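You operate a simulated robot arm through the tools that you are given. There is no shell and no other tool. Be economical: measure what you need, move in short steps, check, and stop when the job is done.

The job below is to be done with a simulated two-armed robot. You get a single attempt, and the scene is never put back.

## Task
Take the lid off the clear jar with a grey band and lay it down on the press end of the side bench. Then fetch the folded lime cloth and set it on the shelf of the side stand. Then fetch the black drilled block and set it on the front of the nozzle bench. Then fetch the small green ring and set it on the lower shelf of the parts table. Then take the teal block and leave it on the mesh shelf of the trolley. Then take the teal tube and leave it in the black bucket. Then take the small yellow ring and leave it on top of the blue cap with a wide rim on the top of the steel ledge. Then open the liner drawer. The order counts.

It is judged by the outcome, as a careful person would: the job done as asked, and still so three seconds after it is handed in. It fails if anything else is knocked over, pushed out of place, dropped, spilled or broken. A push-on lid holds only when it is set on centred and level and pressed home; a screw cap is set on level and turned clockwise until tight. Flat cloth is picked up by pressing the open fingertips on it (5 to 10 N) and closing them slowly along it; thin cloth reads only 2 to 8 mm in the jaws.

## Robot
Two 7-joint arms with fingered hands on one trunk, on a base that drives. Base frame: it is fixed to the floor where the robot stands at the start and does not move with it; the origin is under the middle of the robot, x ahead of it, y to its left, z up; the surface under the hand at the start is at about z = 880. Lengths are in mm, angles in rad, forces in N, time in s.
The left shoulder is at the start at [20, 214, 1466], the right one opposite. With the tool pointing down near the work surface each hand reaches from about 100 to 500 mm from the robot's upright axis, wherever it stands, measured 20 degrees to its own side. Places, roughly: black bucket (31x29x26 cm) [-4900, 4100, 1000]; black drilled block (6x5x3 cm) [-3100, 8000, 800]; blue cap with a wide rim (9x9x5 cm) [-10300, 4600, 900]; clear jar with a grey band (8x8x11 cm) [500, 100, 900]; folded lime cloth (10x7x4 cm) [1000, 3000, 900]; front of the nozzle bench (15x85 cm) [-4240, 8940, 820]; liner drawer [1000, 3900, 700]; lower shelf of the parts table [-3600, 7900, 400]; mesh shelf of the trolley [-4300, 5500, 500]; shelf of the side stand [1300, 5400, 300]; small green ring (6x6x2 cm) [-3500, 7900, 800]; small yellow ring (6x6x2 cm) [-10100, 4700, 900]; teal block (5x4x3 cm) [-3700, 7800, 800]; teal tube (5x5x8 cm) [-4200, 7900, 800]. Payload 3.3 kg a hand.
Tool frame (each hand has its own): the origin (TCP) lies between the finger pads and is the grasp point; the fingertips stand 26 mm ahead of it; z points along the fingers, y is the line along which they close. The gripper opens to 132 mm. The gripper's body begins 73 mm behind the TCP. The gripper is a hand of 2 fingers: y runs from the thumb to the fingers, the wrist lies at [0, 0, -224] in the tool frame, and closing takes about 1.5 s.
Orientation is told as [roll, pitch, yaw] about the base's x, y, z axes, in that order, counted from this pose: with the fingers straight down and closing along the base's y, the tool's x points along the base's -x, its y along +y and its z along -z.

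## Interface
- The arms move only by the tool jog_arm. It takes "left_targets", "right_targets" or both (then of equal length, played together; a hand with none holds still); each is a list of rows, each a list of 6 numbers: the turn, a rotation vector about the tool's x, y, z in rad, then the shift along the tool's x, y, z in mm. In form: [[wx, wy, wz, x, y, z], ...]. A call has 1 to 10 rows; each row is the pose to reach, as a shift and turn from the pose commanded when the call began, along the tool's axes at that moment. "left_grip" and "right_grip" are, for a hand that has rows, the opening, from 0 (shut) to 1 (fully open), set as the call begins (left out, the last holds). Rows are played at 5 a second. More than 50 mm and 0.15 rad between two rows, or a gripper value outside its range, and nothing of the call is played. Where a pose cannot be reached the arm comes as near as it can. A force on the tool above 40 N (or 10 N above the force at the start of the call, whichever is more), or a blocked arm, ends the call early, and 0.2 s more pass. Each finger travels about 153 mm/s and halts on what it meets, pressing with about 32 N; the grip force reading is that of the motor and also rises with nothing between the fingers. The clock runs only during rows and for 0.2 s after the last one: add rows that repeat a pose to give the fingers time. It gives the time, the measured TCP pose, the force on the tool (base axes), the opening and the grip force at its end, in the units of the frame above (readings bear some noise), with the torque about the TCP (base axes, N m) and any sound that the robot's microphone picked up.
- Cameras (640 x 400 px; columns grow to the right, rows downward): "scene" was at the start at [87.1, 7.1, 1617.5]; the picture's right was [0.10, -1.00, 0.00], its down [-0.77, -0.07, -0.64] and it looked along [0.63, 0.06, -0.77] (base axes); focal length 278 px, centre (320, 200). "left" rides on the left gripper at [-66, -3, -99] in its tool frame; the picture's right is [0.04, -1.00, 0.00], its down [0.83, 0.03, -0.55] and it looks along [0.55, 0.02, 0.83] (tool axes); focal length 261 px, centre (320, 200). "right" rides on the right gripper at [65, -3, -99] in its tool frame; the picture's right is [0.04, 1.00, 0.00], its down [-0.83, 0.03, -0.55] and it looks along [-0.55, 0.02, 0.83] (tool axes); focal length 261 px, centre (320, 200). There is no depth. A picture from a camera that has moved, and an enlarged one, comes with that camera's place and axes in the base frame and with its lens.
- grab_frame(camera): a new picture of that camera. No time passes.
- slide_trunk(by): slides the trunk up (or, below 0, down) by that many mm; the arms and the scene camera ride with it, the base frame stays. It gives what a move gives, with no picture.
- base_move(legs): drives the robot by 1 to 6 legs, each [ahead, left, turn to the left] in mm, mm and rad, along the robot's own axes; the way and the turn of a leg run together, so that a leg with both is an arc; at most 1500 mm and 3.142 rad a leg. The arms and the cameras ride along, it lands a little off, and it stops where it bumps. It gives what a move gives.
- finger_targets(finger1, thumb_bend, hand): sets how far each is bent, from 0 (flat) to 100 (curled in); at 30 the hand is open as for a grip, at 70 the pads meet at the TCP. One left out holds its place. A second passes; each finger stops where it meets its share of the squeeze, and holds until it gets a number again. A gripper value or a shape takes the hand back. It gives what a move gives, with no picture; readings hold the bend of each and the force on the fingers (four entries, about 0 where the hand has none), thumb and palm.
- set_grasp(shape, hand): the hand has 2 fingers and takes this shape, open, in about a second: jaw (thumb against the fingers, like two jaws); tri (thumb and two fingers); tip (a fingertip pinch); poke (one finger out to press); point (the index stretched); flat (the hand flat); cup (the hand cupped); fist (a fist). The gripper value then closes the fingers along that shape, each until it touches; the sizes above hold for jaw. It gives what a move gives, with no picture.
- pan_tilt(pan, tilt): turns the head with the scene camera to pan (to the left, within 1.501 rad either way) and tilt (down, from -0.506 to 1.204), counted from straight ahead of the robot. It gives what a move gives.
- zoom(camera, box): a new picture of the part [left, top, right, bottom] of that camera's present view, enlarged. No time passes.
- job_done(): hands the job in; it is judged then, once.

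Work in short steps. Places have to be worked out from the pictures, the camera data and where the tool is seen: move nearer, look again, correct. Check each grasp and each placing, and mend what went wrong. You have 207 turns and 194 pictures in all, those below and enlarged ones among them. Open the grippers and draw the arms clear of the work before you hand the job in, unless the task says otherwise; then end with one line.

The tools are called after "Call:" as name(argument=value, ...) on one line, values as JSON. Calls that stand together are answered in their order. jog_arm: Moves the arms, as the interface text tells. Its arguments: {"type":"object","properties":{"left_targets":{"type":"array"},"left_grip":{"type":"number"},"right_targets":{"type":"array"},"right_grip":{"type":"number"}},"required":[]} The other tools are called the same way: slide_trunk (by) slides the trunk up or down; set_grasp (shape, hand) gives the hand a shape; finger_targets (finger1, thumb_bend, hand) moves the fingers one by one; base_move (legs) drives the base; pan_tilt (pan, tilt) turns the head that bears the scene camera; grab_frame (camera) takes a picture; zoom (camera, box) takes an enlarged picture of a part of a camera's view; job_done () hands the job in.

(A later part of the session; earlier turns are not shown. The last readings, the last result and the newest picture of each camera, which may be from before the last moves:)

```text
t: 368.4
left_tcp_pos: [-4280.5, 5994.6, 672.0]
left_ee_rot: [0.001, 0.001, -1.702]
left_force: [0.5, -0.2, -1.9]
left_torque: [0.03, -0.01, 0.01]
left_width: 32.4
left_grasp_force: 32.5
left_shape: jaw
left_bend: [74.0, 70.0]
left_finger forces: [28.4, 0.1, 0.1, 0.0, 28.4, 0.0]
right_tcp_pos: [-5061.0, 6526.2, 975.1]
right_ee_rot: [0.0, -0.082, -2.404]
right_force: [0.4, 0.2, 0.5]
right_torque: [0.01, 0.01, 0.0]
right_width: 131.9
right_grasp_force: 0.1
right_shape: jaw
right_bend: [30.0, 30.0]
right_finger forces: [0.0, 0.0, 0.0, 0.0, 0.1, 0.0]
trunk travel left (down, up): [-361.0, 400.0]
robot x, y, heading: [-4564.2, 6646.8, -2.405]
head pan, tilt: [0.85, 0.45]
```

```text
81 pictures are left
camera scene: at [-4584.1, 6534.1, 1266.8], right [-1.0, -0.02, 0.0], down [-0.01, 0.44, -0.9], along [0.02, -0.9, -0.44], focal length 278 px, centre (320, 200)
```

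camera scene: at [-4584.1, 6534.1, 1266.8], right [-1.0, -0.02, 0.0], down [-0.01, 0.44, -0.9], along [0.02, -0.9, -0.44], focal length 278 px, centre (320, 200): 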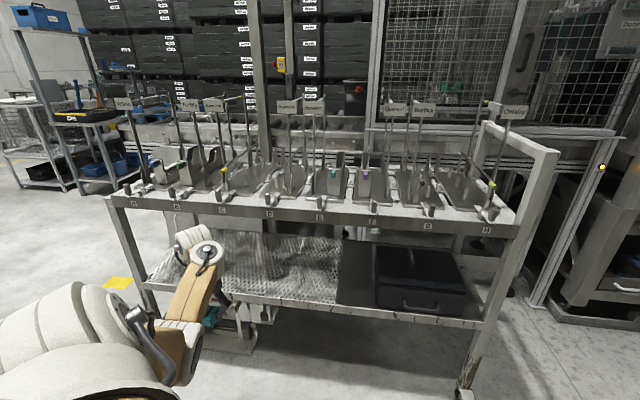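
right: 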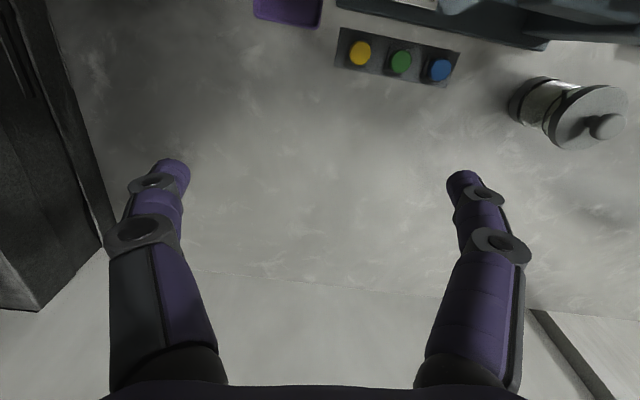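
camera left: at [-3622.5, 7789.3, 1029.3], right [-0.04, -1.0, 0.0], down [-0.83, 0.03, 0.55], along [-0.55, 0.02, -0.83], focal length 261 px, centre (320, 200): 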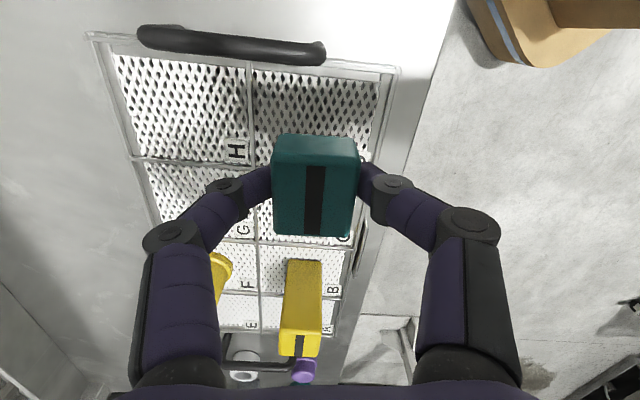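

I have a clear view. I'm turning the hand square, tilting it so the wrist trails outward, lowering more and moving closer for a hand-camera look.

Call:
jog_arm(left_targets=[[0, -0.06, -0.12, 0, 0, 0], [0, -0.18, -0.13, 0, 0, 0], [0, -0.3, -0.13, 0, 0, 0], [0, -0.38, -0.13, 0, 0, 0], [0, -0.38, -0.13, 0, 0, 0]])

Call:
slide_trunk(by=-120)

Call:
base_move(legs=[[121, 134, 0]])

Call:
grab_frame(camera="left")

Call:
grab_frame(camera="scene")

```text
t: 369.6
left_tcp_pos: [-4280.0, 5995.8, 672.1]
left_ee_rot: [-0.025, -0.378, -1.566]
left_force: [-0.2, 0.1, -1.8]
left_torque: [-0.02, 0.0, -0.02]
left_width: 32.8
left_grasp_force: 31.6
left_shape: jaw
left_bend: [74.0, 70.0]
left_finger forces: [28.5, 0.0, 0.1, 0.0, 28.6, 0.1]
right_tcp_pos: [-5061.6, 6526.9, 974.3]
right_ee_rot: [0.0, -0.082, -2.404]
right_force: [-0.1, -0.5, 0.2]
right_torque: [0.0, -0.03, 0.0]
right_width: 131.9
right_grasp_force: 0.0
right_shape: jaw
right_bend: [30.0, 30.0]
right_finger forces: [0.1, 0.0, 0.0, 0.0, 0.0, 0.0]
trunk travel left (down, up): [-361.0, 400.0]
robot x, y, heading: [-4563.2, 6649.7, -2.41]
head pan, tilt: [0.85, 0.45]
```

```text
t: 371.1
left_tcp_pos: [-4279.6, 5995.8, 551.6]
left_ee_rot: [-0.027, -0.378, -1.566]
left_force: [0.2, -0.2, -1.8]
left_torque: [0.01, -0.01, 0.01]
left_width: 32.6
left_grasp_force: 32.3
left_shape: jaw
left_bend: [74.0, 70.0]
left_finger forces: [28.5, 0.0, 0.0, 0.0, 28.6, 0.0]
right_tcp_pos: [-5060.2, 6527.1, 855.2]
right_ee_rot: [0.001, -0.085, -2.403]
right_force: [-0.3, 0.0, -0.2]
right_torque: [-0.04, 0.0, -0.04]
right_width: 132.0
right_grasp_force: 0.0
right_shape: jaw
right_bend: [30.0, 30.0]
right_finger forces: [0.0, 0.1, 0.0, 0.0, 0.0, 0.0]
trunk travel left (down, up): [-241.0, 520.0]
robot x, y, heading: [-4565.3, 6650.2, -2.399]
head pan, tilt: [0.85, 0.45]
```

```text
t: 372.6
left_tcp_pos: [-4279.3, 5812.0, 551.4]
left_ee_rot: [-0.024, -0.377, -1.566]
left_force: [-0.1, 0.4, -1.5]
left_torque: [0.0, 0.04, 0.01]
left_width: 32.6
left_grasp_force: 32.3
left_shape: jaw
left_bend: [74.0, 70.0]
left_finger forces: [28.5, 0.1, 0.0, 0.0, 28.5, 0.0]
right_tcp_pos: [-5060.4, 6342.8, 854.3]
right_ee_rot: [-0.001, -0.084, -2.401]
right_force: [-0.8, -0.6, 0.4]
right_torque: [0.03, -0.02, 0.0]
right_width: 131.9
right_grasp_force: 0.1
right_shape: jaw
right_bend: [30.0, 30.0]
right_finger forces: [0.0, 0.1, 0.0, 0.1, 0.0, 0.1]
trunk travel left (down, up): [-241.0, 520.0]
robot x, y, heading: [-4559.0, 6464.5, -2.406]
head pan, tilt: [0.85, 0.45]
```

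```text
80 pictures are left
camera left: at [-4278.7, 5787.9, 667.7], right [-1.0, 0.04, 0.01], down [0.04, 0.98, 0.21], along [0.0, 0.21, -0.98], focal length 261 px, centre (320, 200)
```

left: 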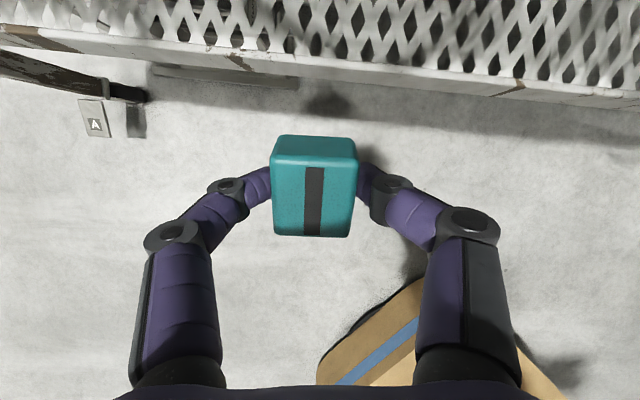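

```text
79 pictures are left
camera scene: at [-4602.9, 6333.8, 1145.0], right [-1.0, -0.02, 0.0], down [-0.01, 0.44, -0.9], along [0.02, -0.9, -0.44], focal length 278 px, centre (320, 200)
```

scene: 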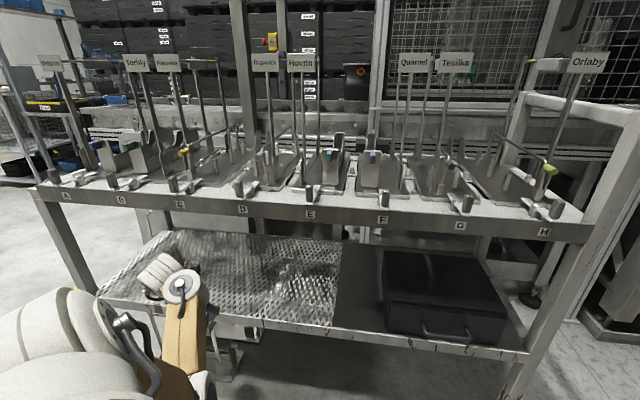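

The shelf edge is at about y 5740, z 490, with the upper tray's lip at z≈832. I'm raising slightly and moving in 150 mm over the mesh.

Call:
slide_trunk(by=20)

Call:
base_move(legs=[[100, 111, 0]])

Call:
grab_frame(camera="left")

Call:
grab_frame(camera="scene")

```text
t: 373.3
left_tcp_pos: [-4277.4, 5813.7, 571.6]
left_ee_rot: [-0.024, -0.377, -1.565]
left_force: [0.6, -0.6, -1.7]
left_torque: [0.0, 0.02, 0.02]
left_width: 32.5
left_grasp_force: 32.1
left_shape: jaw
left_bend: [74.0, 70.0]
left_finger forces: [28.5, 0.0, 0.0, 0.0, 28.5, 0.0]
right_tcp_pos: [-5060.8, 6342.4, 874.7]
right_ee_rot: [0.0, -0.084, -2.401]
right_force: [-0.5, -0.1, 0.7]
right_torque: [0.03, 0.0, 0.01]
right_width: 131.9
right_grasp_force: 0.1
right_shape: jaw
right_bend: [30.0, 30.0]
right_finger forces: [0.0, 0.1, 0.0, 0.1, 0.0, 0.1]
trunk travel left (down, up): [-261.0, 500.0]
robot x, y, heading: [-4562.2, 6467.6, -2.4]
head pan, tilt: [0.85, 0.45]
```

```text
t: 374.7
left_tcp_pos: [-4279.1, 5661.4, 570.4]
left_ee_rot: [-0.024, -0.378, -1.564]
left_force: [-0.3, 0.0, -2.4]
left_torque: [0.02, 0.0, 0.03]
left_width: 32.7
left_grasp_force: 32.2
left_shape: jaw
left_bend: [74.0, 70.0]
left_finger forces: [28.6, 0.0, 0.1, 0.0, 28.4, 0.0]
right_tcp_pos: [-5059.6, 6190.6, 874.2]
right_ee_rot: [-0.001, -0.085, -2.4]
right_force: [0.0, 0.0, -1.2]
right_torque: [0.0, -0.01, -0.02]
right_width: 132.2
right_grasp_force: 0.1
right_shape: jaw
right_bend: [30.0, 30.0]
right_finger forces: [0.1, 0.0, 0.1, 0.0, 0.0, 0.1]
trunk travel left (down, up): [-261.0, 500.0]
robot x, y, heading: [-4560.4, 6315.4, -2.399]
head pan, tilt: [0.85, 0.45]
```

```text
78 pictures are left
camera left: at [-4278.4, 5637.2, 687.6], right [-1.0, 0.04, 0.01], down [0.04, 0.98, 0.21], along [0.0, 0.21, -0.98], focal length 261 px, centre (320, 200)
```

left: 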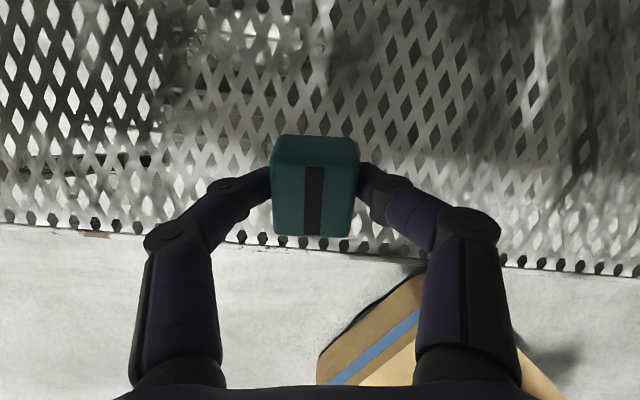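

```text
77 pictures are left
camera scene: at [-4599.2, 6186.2, 1165.3], right [-1.0, -0.02, 0.0], down [-0.01, 0.44, -0.9], along [0.02, -0.9, -0.44], focal length 278 px, centre (320, 200)
```

scene: 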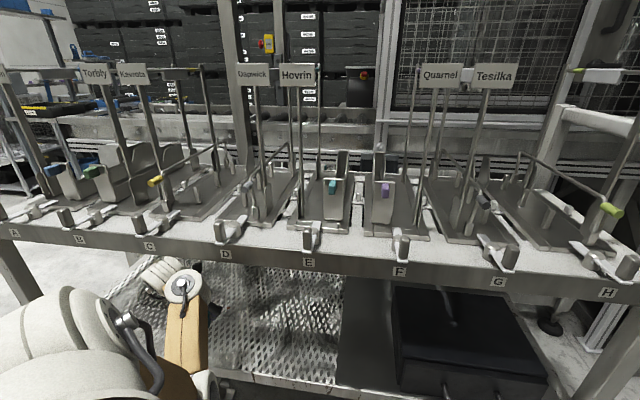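

The block is above the mesh, about 75 mm inside the edge. I'm lowering vertically until it touches.

Call:
jog_arm(left_targets=[[0, 0, 0, 5.5, 0, 14], [0, 0, 0, 11, 0, 28], [0, 0, 0, 14, 0, 36], [0, 0, 0, 17, 0, 43], [0, 0, 0, 19, 0, 48], [0, 0, 0, 19, 0, 48]])

Call:
grab_frame(camera="left")

```text
t: 376.1
left_tcp_pos: [-4279.4, 5662.8, 520.5]
left_ee_rot: [-0.025, -0.377, -1.564]
left_force: [0.0, -0.4, -1.9]
left_torque: [0.01, -0.01, -0.02]
left_width: 32.5
left_grasp_force: 32.0
left_shape: jaw
left_bend: [74.0, 70.0]
left_finger forces: [28.5, 0.0, 0.1, 0.0, 28.5, 0.1]
right_tcp_pos: [-5060.4, 6191.6, 873.5]
right_ee_rot: [0.0, -0.085, -2.401]
right_force: [0.2, 0.0, 0.2]
right_torque: [-0.01, 0.0, 0.02]
right_width: 131.9
right_grasp_force: 0.0
right_shape: jaw
right_bend: [30.0, 30.0]
right_finger forces: [0.1, 0.0, 0.1, 0.1, 0.0, 0.0]
trunk travel left (down, up): [-261.0, 500.0]
robot x, y, heading: [-4558.2, 6316.7, -2.404]
head pan, tilt: [0.85, 0.45]
```

```text
76 pictures are left
camera left: at [-4279.8, 5638.1, 636.3], right [-1.0, 0.04, 0.01], down [0.04, 0.98, 0.21], along [0.0, 0.21, -0.98], focal length 261 px, centre (320, 200)
```

left: 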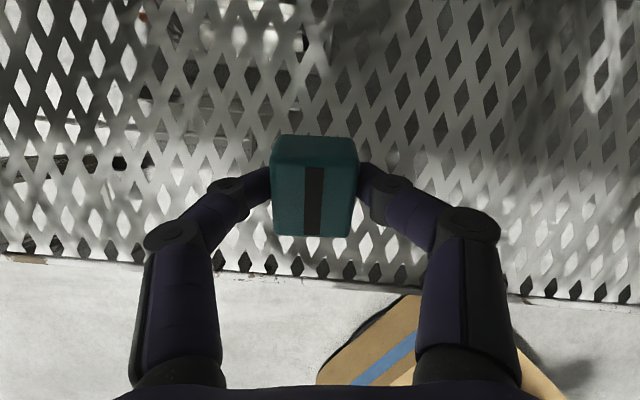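

No contact yet; I'm going lower in small steps.

Call:
jog_arm(left_targets=[[0, 0, 0, 2, 0, 5], [0, 0, 0, 4, 0, 10], [0, 0, 0, 6, 0, 15], [0, 0, 0, 8, 0, 20], [0, 0, 0, 10, 0, 25], [0, 0, 0, 12, 0, 30], [0, 0, 0, 14, 0, 35], [0, 0, 0, 14, 0, 35]])

Call:
grab_frame(camera="left")

```text
t: 377.5
left_tcp_pos: [-4278.5, 5658.1, 495.9]
left_ee_rot: [-0.016, -0.392, -1.567]
left_force: [-2.8, 4.1, 25.6]
left_torque: [0.11, 0.05, 0.01]
left_width: 36.2
left_grasp_force: 31.9
left_shape: jaw
left_bend: [75.0, 72.0]
left_finger forces: [34.2, 0.0, 0.1, 0.0, 37.0, 0.0]
right_tcp_pos: [-5060.7, 6193.9, 874.9]
right_ee_rot: [0.004, -0.085, -2.402]
right_force: [0.1, -0.5, 0.2]
right_torque: [-0.02, -0.01, 0.01]
right_width: 132.2
right_grasp_force: 0.0
right_shape: jaw
right_bend: [30.0, 30.0]
right_finger forces: [0.0, 0.0, 0.0, 0.1, 0.0, 0.0]
trunk travel left (down, up): [-261.0, 500.0]
robot x, y, heading: [-4560.9, 6319.3, -2.404]
head pan, tilt: [0.85, 0.45]
stopped in row 6 (left hand): the force on the tool passed its limit at 44 N (the readings are from after the stop); the commanded pose is now the measured one
```

```text
75 pictures are left
camera left: at [-4279.2, 5635.0, 613.3], right [-1.0, 0.04, 0.0], down [0.04, 0.98, 0.19], along [0.01, 0.19, -0.98], focal length 261 px, centre (320, 200)
```

left: 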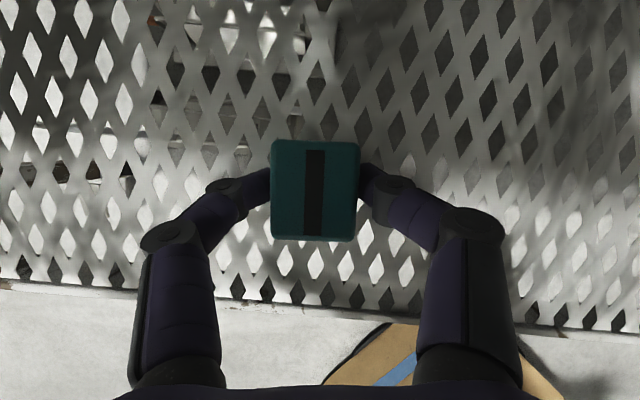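

Contact at z 496. There's more headroom than expected, so I'm levelling the block while settling it, then releasing.

Call:
jog_arm(left_targets=[[0, 0.1, 0, 0, 0, -3], [0, 0.2, 0, 0, 0, -3], [0, 0.3, 0, 0, 0, -2], [0, 0.34, 0, 2, 0, 1], [0, 0.34, 0, 3, 0, 4], [0, 0.34, 0, 4, 0, 7], [0, 0.34, 0, 4, 0, 7]])

Call:
grab_frame(camera="left")

```text
t: 378.5
left_tcp_pos: [-4279.9, 5656.8, 497.5]
left_ee_rot: [-0.016, -0.061, -1.571]
left_force: [-3.9, 6.6, 25.9]
left_torque: [-0.05, 0.1, -0.03]
left_width: 36.5
left_grasp_force: 32.0
left_shape: jaw
left_bend: [76.0, 72.0]
left_finger forces: [34.2, 0.1, 0.1, 0.1, 38.8, 0.1]
right_tcp_pos: [-5061.3, 6193.6, 874.7]
right_ee_rot: [0.004, -0.085, -2.401]
right_force: [0.0, 0.2, -0.8]
right_torque: [-0.02, -0.02, 0.02]
right_width: 131.8
right_grasp_force: 0.1
right_shape: jaw
right_bend: [30.0, 30.0]
right_finger forces: [0.0, 0.0, 0.0, 0.1, 0.0, 0.0]
trunk travel left (down, up): [-261.0, 500.0]
robot x, y, heading: [-4562.3, 6314.5, -2.399]
head pan, tilt: [0.85, 0.45]
stopped in row 5 (left hand): the force on the tool passed its limit at 43 N (the readings are from after the stop); the commanded pose is now the measured one
```

```text
74 pictures are left
camera left: at [-4279.2, 5597.8, 600.1], right [-1.0, 0.04, 0.01], down [0.04, 0.86, 0.5], along [0.01, 0.5, -0.87], focal length 261 px, centre (320, 200)
```

left: 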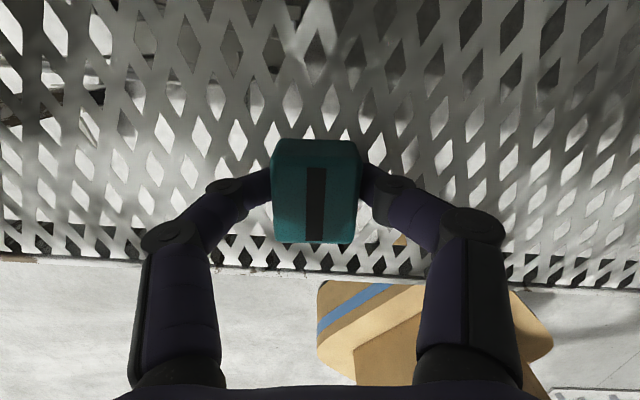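

The block is level on the mesh. I'm opening with a slight lift, then rising and withdrawing.

Call:
jog_arm(left_targets=[[0, 0, 0, 0, 0, -3], [0, 0, 0, 0, 0, -3], [0, 0, 0, 0, 0, -3], [0, 0, 0, 0, 0, -3], [0, 0, 0, 0, 0, -25], [0, 0, 0, 0, 0, -55], [0, 0, 0, 0, 0, -55]], left_grip=0.65)

Call:
grab_frame(camera="left")

```text
t: 380.1
left_tcp_pos: [-4276.8, 5661.6, 549.0]
left_ee_rot: [-0.017, -0.056, -1.572]
left_force: [-0.6, 0.6, -0.4]
left_torque: [0.04, -0.03, 0.0]
left_width: 85.4
left_grasp_force: 0.1
left_shape: jaw
left_bend: [70.0, 63.0]
left_finger forces: [0.0, 0.1, 0.1, 0.0, 0.1, 0.0]
right_tcp_pos: [-5060.2, 6192.1, 874.4]
right_ee_rot: [-0.002, -0.083, -2.401]
right_force: [0.4, 0.2, -0.7]
right_torque: [-0.02, -0.03, -0.02]
right_width: 131.9
right_grasp_force: 0.1
right_shape: jaw
right_bend: [30.0, 30.0]
right_finger forces: [0.0, 0.1, 0.0, 0.0, 0.0, 0.0]
trunk travel left (down, up): [-261.0, 500.0]
robot x, y, heading: [-4563.1, 6313.9, -2.404]
head pan, tilt: [0.85, 0.45]
```

```text
73 pictures are left
camera left: at [-4277.3, 5600.8, 651.3], right [-1.0, 0.04, 0.01], down [0.04, 0.86, 0.51], along [0.01, 0.51, -0.86], focal length 261 px, centre (320, 200)
```

left: 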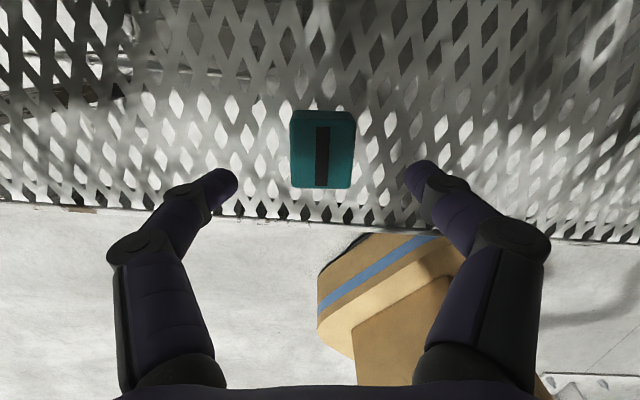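

The teal block sits flat on the mesh shelf. I'm withdrawing, raising the trunk and going back to the parts table for the teal tube.

Call:
base_move(legs=[[-235, -260, 0]])

Call:
slide_trunk(by=400)

Call:
slide_trunk(by=50)

Call:
base_move(legs=[[0, 0, 3.141], [668, -220, 0]])

Call:
pan_tilt(pan=1.0, tilt=0.6)

Call:
grab_frame(camera="scene")

Call:
grab_frame(camera="left")

```text
t: 382.4
left_tcp_pos: [-4285.7, 6009.0, 548.0]
left_ee_rot: [-0.016, -0.055, -1.579]
left_force: [-0.3, 0.0, 0.2]
left_torque: [-0.01, -0.01, 0.02]
left_width: 85.4
left_grasp_force: 0.1
left_shape: jaw
left_bend: [70.0, 63.0]
left_finger forces: [0.0, 0.0, 0.0, 0.1, 0.0, 0.1]
right_tcp_pos: [-5064.8, 6544.8, 873.9]
right_ee_rot: [0.0, -0.084, -2.408]
right_force: [-0.2, 0.0, 0.0]
right_torque: [0.03, 0.01, 0.03]
right_width: 131.6
right_grasp_force: 0.0
right_shape: jaw
right_bend: [30.0, 30.0]
right_finger forces: [0.0, 0.0, 0.1, 0.0, 0.0, 0.0]
trunk travel left (down, up): [-261.0, 500.0]
robot x, y, heading: [-4564.9, 6664.6, -2.406]
head pan, tilt: [0.85, 0.45]
```

```text
t: 386.2
left_tcp_pos: [-4285.8, 6009.0, 948.4]
left_ee_rot: [-0.016, -0.054, -1.579]
left_force: [0.9, 0.8, 0.1]
left_torque: [0.01, -0.02, -0.01]
left_width: 85.6
left_grasp_force: 0.1
left_shape: jaw
left_bend: [70.0, 63.0]
left_finger forces: [0.0, 0.0, 0.1, 0.0, 0.1, 0.1]
right_tcp_pos: [-5066.2, 6545.4, 1273.7]
right_ee_rot: [0.0, -0.082, -2.407]
right_force: [0.4, 0.2, 0.6]
right_torque: [-0.03, -0.02, 0.01]
right_width: 131.7
right_grasp_force: 0.0
right_shape: jaw
right_bend: [30.0, 30.0]
right_finger forces: [0.1, 0.0, 0.0, 0.1, 0.0, 0.0]
trunk travel left (down, up): [-661.0, 100.0]
robot x, y, heading: [-4562.2, 6666.0, -2.406]
head pan, tilt: [0.85, 0.45]
```

```text
t: 387.1
left_tcp_pos: [-4286.3, 6009.8, 999.0]
left_ee_rot: [-0.017, -0.054, -1.578]
left_force: [-0.7, -0.4, 1.3]
left_torque: [0.0, 0.02, -0.04]
left_width: 85.8
left_grasp_force: 0.0
left_shape: jaw
left_bend: [70.0, 63.0]
left_finger forces: [0.0, 0.1, 0.0, 0.0, 0.0, 0.1]
right_tcp_pos: [-5066.2, 6545.5, 1325.0]
right_ee_rot: [0.001, -0.085, -2.409]
right_force: [0.2, -0.3, 0.0]
right_torque: [0.01, 0.0, 0.0]
right_width: 131.8
right_grasp_force: 0.1
right_shape: jaw
right_bend: [30.0, 30.0]
right_finger forces: [0.1, 0.1, 0.0, 0.0, 0.1, 0.1]
trunk travel left (down, up): [-711.0, 50.0]
robot x, y, heading: [-4565.9, 6662.4, -2.409]
head pan, tilt: [0.85, 0.45]
```

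```text
t: 398.3
left_tcp_pos: [-4236.2, 7606.8, 998.1]
left_ee_rot: [-0.014, -0.053, 1.586]
left_force: [0.1, 0.3, 0.5]
left_torque: [0.0, -0.06, -0.01]
left_width: 85.4
left_grasp_force: 0.1
left_shape: jaw
left_bend: [70.0, 63.0]
left_finger forces: [0.0, 0.0, 0.1, 0.0, 0.1, 0.1]
right_tcp_pos: [-3443.6, 7087.9, 1324.4]
right_ee_rot: [0.0, -0.083, 0.757]
right_force: [-0.5, 0.1, 0.4]
right_torque: [0.01, 0.02, -0.01]
right_width: 132.1
right_grasp_force: 0.0
right_shape: jaw
right_bend: [30.0, 30.0]
right_finger forces: [0.1, 0.0, 0.1, 0.1, 0.0, 0.0]
trunk travel left (down, up): [-711.0, 50.0]
robot x, y, heading: [-3943.7, 6955.2, 0.752]
head pan, tilt: [0.85, 0.45]
```

```text
t: 399.0
left_tcp_pos: [-4237.0, 7605.0, 998.4]
left_ee_rot: [-0.015, -0.055, 1.584]
left_force: [1.1, -0.7, -0.4]
left_torque: [-0.02, 0.0, -0.03]
left_width: 85.6
left_grasp_force: 0.0
left_shape: jaw
left_bend: [70.0, 63.0]
left_finger forces: [0.0, 0.0, 0.0, 0.0, 0.0, 0.0]
right_tcp_pos: [-3445.4, 7087.1, 1324.6]
right_ee_rot: [-0.002, -0.083, 0.755]
right_force: [-0.9, 0.7, 0.3]
right_torque: [0.02, 0.01, 0.0]
right_width: 131.8
right_grasp_force: 0.0
right_shape: jaw
right_bend: [30.0, 30.0]
right_finger forces: [0.0, 0.0, 0.1, 0.0, 0.0, 0.0]
trunk travel left (down, up): [-711.0, 50.0]
robot x, y, heading: [-3940.0, 6955.9, 0.75]
head pan, tilt: [1.0, 0.6]
```

```text
72 pictures are left
camera scene: at [-3949.2, 7050.9, 1604.2], right [0.98, 0.18, 0.0], down [0.1, -0.56, -0.83], along [-0.15, 0.81, -0.56], focal length 278 px, centre (320, 200)
```

scene: 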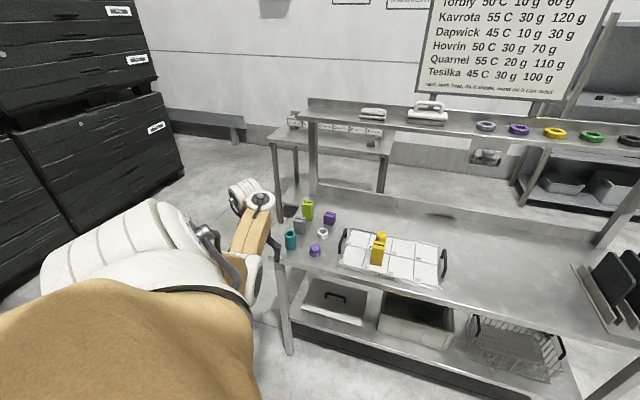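

```text
71 pictures are left
camera left: at [-4236.0, 7665.6, 1101.2], right [1.0, -0.03, 0.01], down [-0.03, -0.86, 0.51], along [0.0, -0.51, -0.86], focal length 261 px, centre (320, 200)
```

left: 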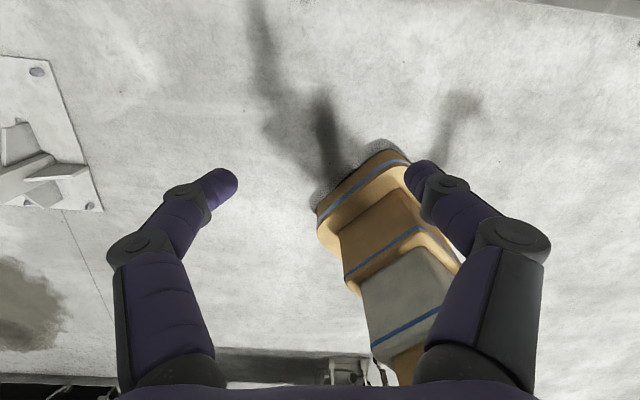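

The tube stands at about [-4208, 7832], with a purple cap 92 mm to its right. I'm moving the hand over it with a narrowed opening.

Call:
base_move(legs=[[176, 147, 0]])

Call:
jog_arm(left_targets=[[0, 0.055, 0, 0, 0, 20], [0, 0.055, 0, 0, 0, 40], [0, 0.055, 0, 0, 0, 40]], left_grip=0.55)

Call:
grab_frame(camera="left")

Call:
grab_frame(camera="scene")

```text
t: 400.8
left_tcp_pos: [-4209.7, 7838.9, 998.3]
left_ee_rot: [-0.016, -0.054, 1.585]
left_force: [0.5, 0.3, -0.6]
left_torque: [0.0, 0.01, -0.01]
left_width: 85.5
left_grasp_force: 0.1
left_shape: jaw
left_bend: [70.0, 63.0]
left_finger forces: [0.0, 0.0, 0.0, 0.0, 0.0, 0.0]
right_tcp_pos: [-3415.3, 7323.2, 1325.2]
right_ee_rot: [0.0, -0.082, 0.758]
right_force: [-0.4, 0.1, 0.4]
right_torque: [-0.01, 0.01, -0.01]
right_width: 131.9
right_grasp_force: 0.1
right_shape: jaw
right_bend: [30.0, 30.0]
right_finger forces: [0.1, 0.0, 0.0, 0.0, 0.1, 0.0]
trunk travel left (down, up): [-711.0, 50.0]
robot x, y, heading: [-3911.8, 7190.4, 0.756]
head pan, tilt: [1.0, 0.6]
```

```text
t: 401.6
left_tcp_pos: [-4209.8, 7840.9, 958.8]
left_ee_rot: [-0.018, -0.001, 1.587]
left_force: [-0.3, 0.2, -0.3]
left_torque: [-0.01, -0.02, 0.01]
left_width: 73.2
left_grasp_force: 0.2
left_shape: jaw
left_bend: [72.0, 70.0]
left_finger forces: [0.0, 0.1, 0.0, 0.0, 0.0, 0.0]
right_tcp_pos: [-3416.1, 7320.5, 1325.1]
right_ee_rot: [0.0, -0.087, 0.759]
right_force: [0.6, -0.6, 0.1]
right_torque: [-0.01, 0.0, 0.04]
right_width: 131.7
right_grasp_force: 0.0
right_shape: jaw
right_bend: [30.0, 30.0]
right_finger forces: [0.0, 0.1, 0.0, 0.1, 0.1, 0.0]
trunk travel left (down, up): [-711.0, 50.0]
robot x, y, heading: [-3913.5, 7189.9, 0.759]
head pan, tilt: [1.0, 0.6]
```

```text
70 pictures are left
camera left: at [-4208.5, 7905.0, 1058.2], right [1.0, -0.03, 0.02], down [-0.03, -0.83, 0.55], along [0.0, -0.55, -0.83], focal length 261 px, centre (320, 200)
```

left: 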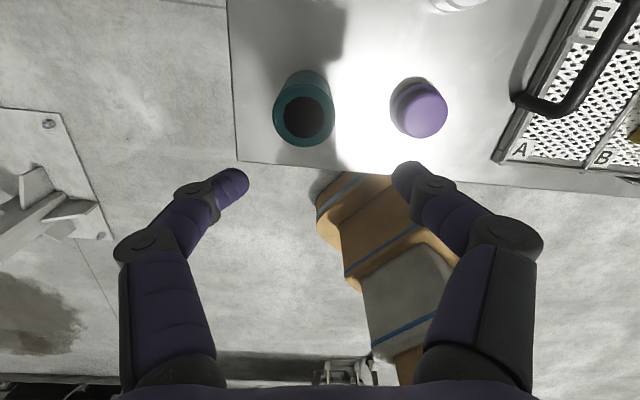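

```text
69 pictures are left
camera scene: at [-3920.6, 7283.0, 1604.2], right [0.98, 0.19, 0.0], down [0.1, -0.56, -0.83], along [-0.15, 0.81, -0.56], focal length 278 px, centre (320, 200)
```

scene: 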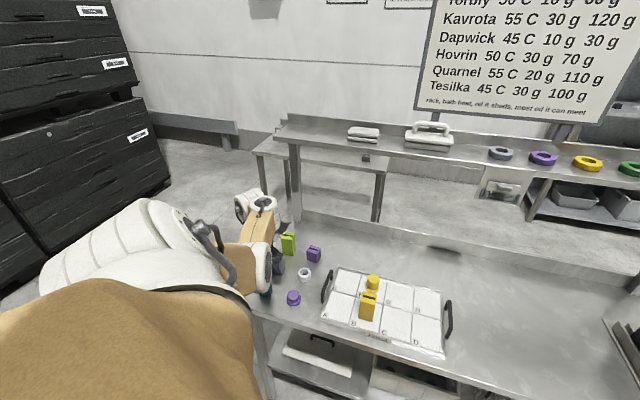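

The tube's centre is [-4219, 7853]. I'm aligning, descending around it and gripping at mid height.

Call:
jog_arm(left_targets=[[0, 0, 0, -12, 9, 15], [0, 0, 0, -12, 9, 55], [0, 0, 0, -12, 9, 85], [0, 0, 0, -12, 9, 100], [0, 0, 0, -12, 9, 100]])

Call:
grab_frame(camera="left")

```text
t: 402.8
left_tcp_pos: [-4221.4, 7842.9, 877.6]
left_ee_rot: [-0.018, 0.0, 1.587]
left_force: [0.2, 0.3, -0.4]
left_torque: [-0.02, -0.04, -0.01]
left_width: 73.0
left_grasp_force: 0.0
left_shape: jaw
left_bend: [72.0, 70.0]
left_finger forces: [0.0, 0.0, 0.0, 0.1, 0.1, 0.1]
left hand out of reach, approached as far as the arm can: row 3, 4, 5
right_tcp_pos: [-3417.1, 7321.6, 1325.5]
right_ee_rot: [-0.001, -0.085, 0.758]
right_force: [-0.1, -0.4, 0.3]
right_torque: [-0.01, 0.05, 0.03]
right_width: 131.9
right_grasp_force: 0.1
right_shape: jaw
right_bend: [30.0, 30.0]
right_finger forces: [0.1, 0.0, 0.1, 0.1, 0.0, 0.0]
trunk travel left (down, up): [-711.0, 50.0]
robot x, y, heading: [-3914.6, 7188.9, 0.755]
head pan, tilt: [1.0, 0.6]
```

```text
68 pictures are left
camera left: at [-4220.6, 7908.2, 977.6], right [1.0, -0.03, 0.02], down [-0.03, -0.83, 0.55], along [0.0, -0.55, -0.83], focal length 261 px, centre (320, 200)
```

left: 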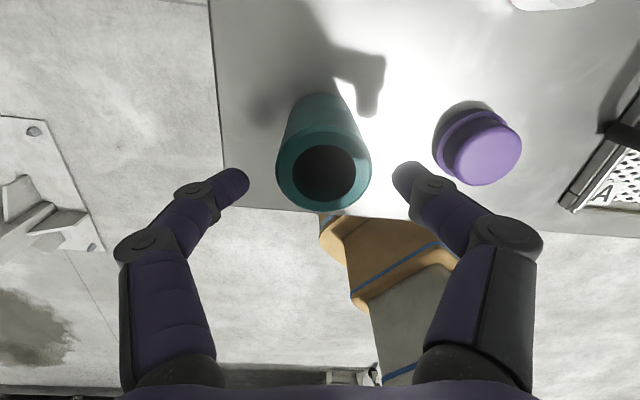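

The arm is at its limit, so I'm nudging the base forward 14 mm and lowering the trunk.

Call:
base_move(legs=[[9, 10, 0]])

Call:
slide_trunk(by=-27)

Call:
grab_frame(camera="left")

```text
t: 403.5
left_tcp_pos: [-4220.4, 7854.5, 878.8]
left_ee_rot: [-0.015, -0.001, 1.586]
left_force: [0.4, -0.9, 0.1]
left_torque: [0.0, -0.01, 0.01]
left_width: 73.2
left_grasp_force: 0.0
left_shape: jaw
left_bend: [72.0, 70.0]
left_finger forces: [0.0, 0.0, 0.0, 0.0, 0.0, 0.1]
right_tcp_pos: [-3415.1, 7333.7, 1324.4]
right_ee_rot: [0.003, -0.086, 0.76]
right_force: [-0.4, 0.0, 0.4]
right_torque: [-0.02, -0.01, -0.04]
right_width: 132.0
right_grasp_force: 0.0
right_shape: jaw
right_bend: [30.0, 30.0]
right_finger forces: [0.0, 0.0, 0.0, 0.0, 0.0, 0.0]
trunk travel left (down, up): [-711.0, 50.0]
robot x, y, heading: [-3913.0, 7202.6, 0.759]
head pan, tilt: [1.0, 0.6]
```

```text
t: 404.3
left_tcp_pos: [-4220.6, 7856.5, 852.2]
left_ee_rot: [-0.018, 0.0, 1.586]
left_force: [-0.3, -0.2, -0.6]
left_torque: [0.02, -0.03, 0.02]
left_width: 73.0
left_grasp_force: 0.1
left_shape: jaw
left_bend: [72.0, 70.0]
left_finger forces: [0.0, 0.0, 0.1, 0.0, 0.0, 0.0]
right_tcp_pos: [-3417.0, 7335.0, 1297.4]
right_ee_rot: [-0.001, -0.086, 0.758]
right_force: [0.1, 0.3, -0.4]
right_torque: [0.02, 0.04, 0.01]
right_width: 132.0
right_grasp_force: 0.0
right_shape: jaw
right_bend: [30.0, 30.0]
right_finger forces: [0.0, 0.0, 0.1, 0.1, 0.0, 0.0]
trunk travel left (down, up): [-684.0, 77.0]
robot x, y, heading: [-3912.6, 7203.6, 0.761]
head pan, tilt: [1.0, 0.6]
```

```text
67 pictures are left
camera left: at [-4220.5, 7921.3, 950.6], right [1.0, -0.03, 0.02], down [-0.03, -0.83, 0.55], along [0.0, -0.55, -0.83], focal length 261 px, centre (320, 200)
```

left: 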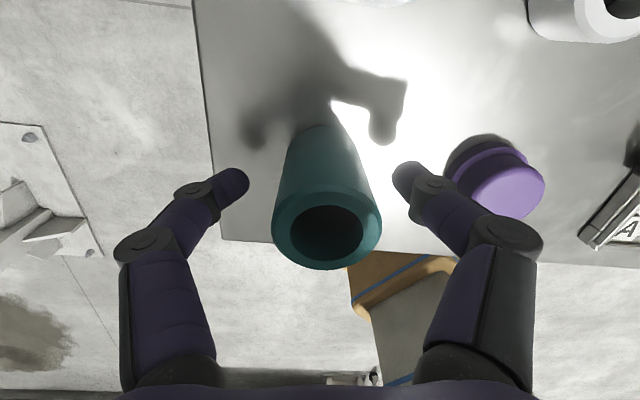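

The tube is centred, so I'm closing the grip and lifting.

Call:
jog_arm(left_targets=[[0, 0, 0, 0, 0, 0], [0, 0, 0, 0, 0, 0], [0, 0, 0, 0, 0, 0], [0, 0, 0, 0, 0, 0], [0, 0, 0, 0, 0, 0]], left_grip=0)

Call:
slide_trunk(by=77)

Call:
grab_frame(camera="left")

```text
t: 405.5
left_tcp_pos: [-4220.7, 7857.1, 850.8]
left_ee_rot: [-0.017, 0.0, 1.587]
left_force: [-0.1, -0.1, -0.1]
left_torque: [0.0, -0.05, 0.0]
left_width: 37.0
left_grasp_force: 32.2
left_shape: jaw
left_bend: [74.0, 70.0]
left_finger forces: [27.9, 0.0, 0.0, 0.1, 28.3, 0.0]
right_tcp_pos: [-3415.9, 7332.9, 1297.8]
right_ee_rot: [0.0, -0.083, 0.758]
right_force: [0.3, 0.4, 0.0]
right_torque: [-0.01, -0.01, -0.01]
right_width: 131.7
right_grasp_force: 0.1
right_shape: jaw
right_bend: [30.0, 30.0]
right_finger forces: [0.0, 0.0, 0.0, 0.0, 0.0, 0.0]
trunk travel left (down, up): [-684.0, 77.0]
robot x, y, heading: [-3913.4, 7202.5, 0.756]
head pan, tilt: [1.0, 0.6]
```

```text
t: 406.6
left_tcp_pos: [-4221.0, 7855.3, 928.9]
left_ee_rot: [-0.017, 0.0, 1.587]
left_force: [0.2, -0.2, -2.5]
left_torque: [-0.02, -0.03, 0.0]
left_width: 37.1
left_grasp_force: 31.7
left_shape: jaw
left_bend: [74.0, 70.0]
left_finger forces: [28.0, 0.0, 0.0, 0.0, 28.2, 0.1]
right_tcp_pos: [-3416.5, 7334.6, 1373.8]
right_ee_rot: [0.0, -0.083, 0.757]
right_force: [0.1, -0.1, -0.6]
right_torque: [0.0, 0.03, 0.0]
right_width: 131.9
right_grasp_force: 0.1
right_shape: jaw
right_bend: [30.0, 30.0]
right_finger forces: [0.0, 0.0, 0.0, 0.1, 0.1, 0.1]
trunk travel left (down, up): [-761.0, 0.0]
robot x, y, heading: [-3911.4, 7205.2, 0.758]
head pan, tilt: [1.0, 0.6]
```

```text
66 pictures are left
camera left: at [-4220.6, 7921.5, 1027.4], right [1.0, -0.03, 0.02], down [-0.03, -0.83, 0.55], along [0.0, -0.55, -0.83], focal length 261 px, centre (320, 200)
```

left: 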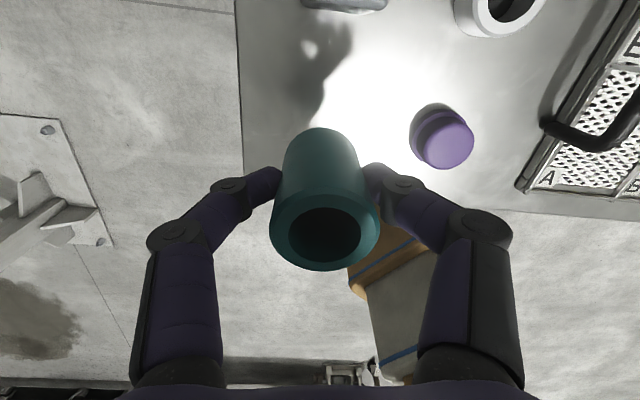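

The tube is held. I'm backing away, turning to face -y and moving east of the trolley to look for the route to the bucket.

Call:
base_move(legs=[[-344, -363, 0], [0, 0, -2.33], [0, 1000, 0]])

Call:
pan_tilt(pan=-0.2, tilt=0.3)

Call:
grab_frame(camera="scene")

```text
t: 419.9
left_tcp_pos: [-2224.5, 6425.7, 928.5]
left_ee_rot: [-0.016, -0.001, -0.775]
left_force: [-1.1, -0.8, -2.2]
left_torque: [-0.02, -0.01, -0.04]
left_width: 36.5
left_grasp_force: 32.1
left_shape: jaw
left_bend: [74.0, 70.0]
left_finger forces: [27.7, 0.1, 0.1, 0.0, 28.0, 0.0]
right_tcp_pos: [-3162.5, 6231.4, 1375.3]
right_ee_rot: [0.0, -0.084, -1.604]
right_force: [-0.4, -0.6, -0.1]
right_torque: [-0.01, 0.02, 0.01]
right_width: 131.8
right_grasp_force: 0.2
right_shape: jaw
right_bend: [30.0, 30.0]
right_finger forces: [0.0, 0.0, 0.1, 0.0, 0.0, 0.1]
trunk travel left (down, up): [-761.0, 0.0]
robot x, y, heading: [-2902.3, 6673.4, -1.605]
head pan, tilt: [1.0, 0.6]
```

```text
t: 421.3
left_tcp_pos: [-2223.6, 6425.2, 929.4]
left_ee_rot: [-0.015, 0.001, -0.775]
left_force: [0.2, -0.4, -1.4]
left_torque: [-0.02, 0.04, 0.01]
left_width: 36.3
left_grasp_force: 31.8
left_shape: jaw
left_bend: [74.0, 70.0]
left_finger forces: [27.7, 0.0, 0.1, 0.0, 28.1, 0.1]
right_tcp_pos: [-3162.3, 6230.6, 1375.6]
right_ee_rot: [-0.002, -0.083, -1.602]
right_force: [0.9, -0.6, 0.0]
right_torque: [0.01, 0.04, -0.03]
right_width: 131.9
right_grasp_force: 0.1
right_shape: jaw
right_bend: [30.0, 30.0]
right_finger forces: [0.0, 0.0, 0.0, 0.1, 0.0, 0.0]
trunk travel left (down, up): [-761.0, 0.0]
robot x, y, heading: [-2902.2, 6673.3, -1.606]
head pan, tilt: [-0.201, 0.3]
```

```text
65 pictures are left
camera scene: at [-2923.8, 6571.8, 1681.7], right [-0.97, 0.23, 0.0], down [0.07, 0.29, -0.96], along [-0.22, -0.93, -0.3], focal length 278 px, centre (320, 200)
```

scene: 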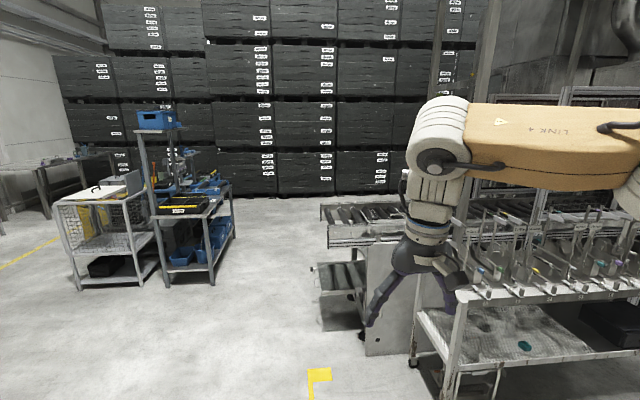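

There's a clear aisle southward at x≈-2900 between the conveyor and the blue-bin bench. I'm turning so the arm leads along it and driving down.

Call:
base_move(legs=[[0, 0, -0.8], [967, 1080, 0], [567, 633, 0]])

Call:
pan_tilt(pan=-0.5, tilt=0.3)

Call:
grab_frame(camera="scene")

```text
t: 434.6
left_tcp_pos: [-2533.0, 3742.6, 927.2]
left_ee_rot: [-0.016, -0.001, -1.541]
left_force: [0.5, -0.2, -2.0]
left_torque: [0.02, 0.0, -0.03]
left_width: 36.3
left_grasp_force: 32.0
left_shape: jaw
left_bend: [74.0, 70.0]
left_finger forces: [27.7, 0.0, 0.0, 0.0, 27.9, 0.0]
right_tcp_pos: [-3344.6, 4252.1, 1373.7]
right_ee_rot: [0.001, -0.083, -2.37]
right_force: [-0.3, -0.4, 0.1]
right_torque: [-0.01, 0.03, -0.04]
right_width: 131.8
right_grasp_force: 0.1
right_shape: jaw
right_bend: [30.0, 30.0]
right_finger forces: [0.1, 0.0, 0.0, 0.0, 0.0, 0.1]
trunk travel left (down, up): [-761.0, 0.0]
robot x, y, heading: [-2849.5, 4391.2, -2.371]
head pan, tilt: [-0.201, 0.3]
```

```text
t: 435.4
left_tcp_pos: [-2532.8, 3742.6, 929.4]
left_ee_rot: [-0.015, 0.0, -1.541]
left_force: [0.2, 0.9, -1.6]
left_torque: [-0.02, -0.05, -0.03]
left_width: 36.5
left_grasp_force: 32.0
left_shape: jaw
left_bend: [74.0, 70.0]
left_finger forces: [27.7, 0.0, 0.0, 0.0, 28.0, 0.0]
right_tcp_pos: [-3344.6, 4252.2, 1375.5]
right_ee_rot: [0.0, -0.084, -2.37]
right_force: [-0.6, 0.0, -0.1]
right_torque: [-0.01, 0.01, 0.01]
right_width: 131.9
right_grasp_force: 0.1
right_shape: jaw
right_bend: [30.0, 30.0]
right_finger forces: [0.0, 0.0, 0.0, 0.1, 0.0, 0.0]
trunk travel left (down, up): [-761.0, 0.0]
robot x, y, heading: [-2852.7, 4390.0, -2.373]
head pan, tilt: [-0.499, 0.3]
```

```text
64 pictures are left
camera scene: at [-2946.8, 4358.7, 1681.8], right [-0.27, 0.96, 0.0], down [0.28, 0.08, -0.96], along [-0.92, -0.26, -0.3], focal length 278 px, centre (320, 200)
```

scene: 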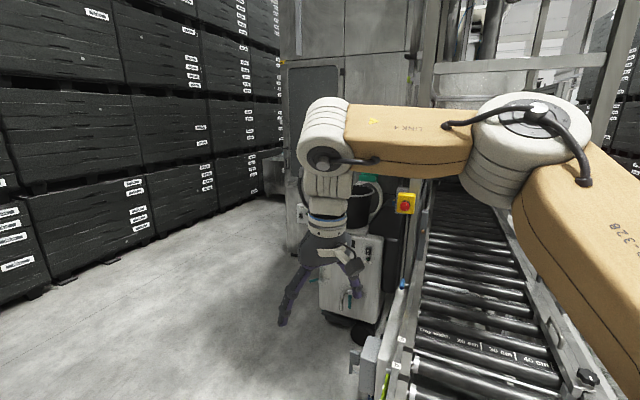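

The white unit with the black bucket stands just south of the conveyor; the floor south of it is free. I'm driving around and turning to face it from the south at a distance.

Call:
base_move(legs=[[1036, 1071, 0], [1043, -1010, 0], [0, 0, 3.13]])

Call:
pan_tilt(pan=0.9, tilt=0.4)

Call:
grab_frame(camera="scene")

```text
t: 457.0
left_tcp_pos: [-4615.4, 3647.2, 928.0]
left_ee_rot: [-0.015, 0.0, 1.55]
left_force: [0.2, 0.5, -1.7]
left_torque: [0.02, 0.02, 0.01]
left_width: 35.8
left_grasp_force: 31.9
left_shape: jaw
left_bend: [74.0, 70.0]
left_finger forces: [27.5, 0.0, 0.0, 0.1, 27.7, 0.0]
right_tcp_pos: [-3831.3, 3096.9, 1374.7]
right_ee_rot: [0.002, -0.084, 0.72]
right_force: [0.6, 0.0, -0.1]
right_torque: [0.01, 0.01, 0.0]
right_width: 131.9
right_grasp_force: 0.0
right_shape: jaw
right_bend: [30.0, 30.0]
right_finger forces: [0.0, 0.0, 0.0, 0.0, 0.1, 0.0]
trunk travel left (down, up): [-761.0, 0.0]
robot x, y, heading: [-4328.8, 2987.3, 0.721]
head pan, tilt: [-0.499, 0.3]
```

```text
t: 458.5
left_tcp_pos: [-4614.5, 3647.9, 928.4]
left_ee_rot: [-0.015, -0.001, 1.55]
left_force: [-0.1, 0.5, -1.9]
left_torque: [0.0, 0.0, -0.01]
left_width: 35.7
left_grasp_force: 31.9
left_shape: jaw
left_bend: [74.0, 70.0]
left_finger forces: [27.6, 0.1, 0.0, 0.0, 27.7, 0.0]
right_tcp_pos: [-3831.4, 3097.2, 1375.1]
right_ee_rot: [0.001, -0.082, 0.721]
right_force: [-0.9, -0.3, 0.0]
right_torque: [-0.02, -0.02, 0.03]
right_width: 131.9
right_grasp_force: 0.1
right_shape: jaw
right_bend: [30.0, 30.0]
right_finger forces: [0.0, 0.0, 0.0, 0.0, 0.0, 0.0]
trunk travel left (down, up): [-761.0, 0.0]
robot x, y, heading: [-4331.4, 2986.1, 0.719]
head pan, tilt: [0.901, 0.4]
```

```text
63 pictures are left
camera scene: at [-4327.8, 3082.8, 1672.5], right [1.0, 0.05, 0.0], down [0.02, -0.39, -0.92], along [-0.05, 0.92, -0.39], focal length 278 px, centre (320, 200)
```

scene: 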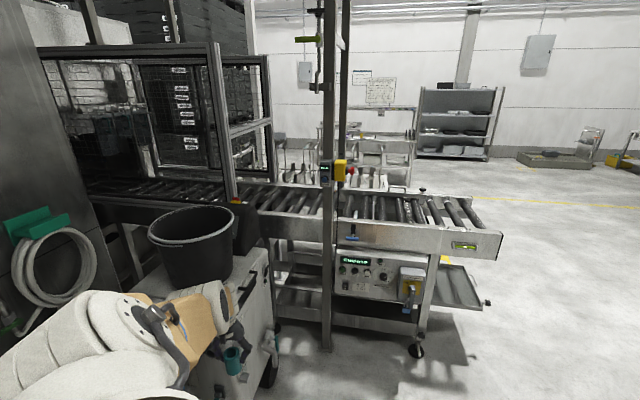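

The bucket rim is at about [-4919, 4090, 1130]. I'm bringing the left hand in closer to the body and raising it well above rim height.

Call:
jog_arm(left_targets=[[0, 0, 0.05, 14, -40, -8], [0, 0, 0.1, 29, -80, -16], [0, 0, 0.16, 43, -121, -25], [0, 0, 0.21, 58, -161, -40], [0, 0, 0.26, 72, -202, -55], [0, 0, 0.32, 87, -242, -70], [0, 0, 0.37, 101, -283, -85], [0, 0, 0.43, 116, -323, -100], [0, 0, 0.48, 130, -364, -115], [0, 0, 0.53, 145, -404, -130]])

Call:
jog_arm(left_targets=[[0, 0, 0, 0, 0, -45], [0, 0, 0, 0, 0, -90], [0, 0, 0, 0, 0, -135], [0, 0, 0, 0, 0, -180], [0, 0, 0, 0, 0, -180]])

Call:
grab_frame(camera="scene")

```text
t: 460.7
left_tcp_pos: [-4217.6, 3492.1, 1063.8]
left_ee_rot: [-0.012, -0.008, 1.018]
left_force: [-0.1, -0.9, -1.2]
left_torque: [0.03, 0.0, 0.05]
left_width: 34.9
left_grasp_force: 31.8
left_shape: jaw
left_bend: [74.0, 70.0]
left_finger forces: [27.5, 0.1, 0.0, 0.0, 27.7, 0.1]
right_tcp_pos: [-3829.8, 3095.8, 1374.8]
right_ee_rot: [0.003, -0.084, 0.722]
right_force: [1.0, -0.3, -0.9]
right_torque: [-0.02, 0.01, -0.01]
right_width: 132.1
right_grasp_force: 0.1
right_shape: jaw
right_bend: [30.0, 30.0]
right_finger forces: [0.0, 0.0, 0.1, 0.0, 0.0, 0.1]
trunk travel left (down, up): [-761.0, 0.0]
robot x, y, heading: [-4329.4, 2982.8, 0.722]
head pan, tilt: [0.901, 0.4]
```

```text
t: 461.9
left_tcp_pos: [-4208.0, 3516.0, 1104.8]
left_ee_rot: [-0.014, -0.008, 1.022]
left_force: [-0.8, 0.2, -2.1]
left_torque: [0.0, -0.01, 0.01]
left_width: 35.0
left_grasp_force: 32.6
left_shape: jaw
left_bend: [74.0, 70.0]
left_finger forces: [27.5, 0.1, 0.0, 0.1, 27.7, 0.0]
left hand out of reach, approached as far as the arm can: row 1, 2, 3, 4, 5
right_tcp_pos: [-3831.7, 3096.5, 1374.4]
right_ee_rot: [-0.003, -0.085, 0.719]
right_force: [0.3, -0.1, 0.0]
right_torque: [0.02, -0.03, 0.0]
right_width: 131.9
right_grasp_force: 0.1
right_shape: jaw
right_bend: [30.0, 30.0]
right_finger forces: [0.0, 0.0, 0.0, 0.0, 0.0, 0.1]
trunk travel left (down, up): [-761.0, 0.0]
robot x, y, heading: [-4330.6, 2983.2, 0.72]
head pan, tilt: [0.901, 0.4]
```

```text
62 pictures are left
camera scene: at [-4328.0, 3082.1, 1672.5], right [1.0, 0.05, 0.0], down [0.02, -0.39, -0.92], along [-0.05, 0.92, -0.39], focal length 278 px, centre (320, 200)
```

scene: 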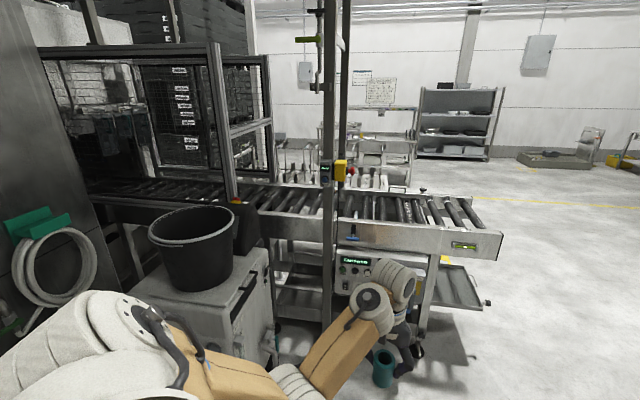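

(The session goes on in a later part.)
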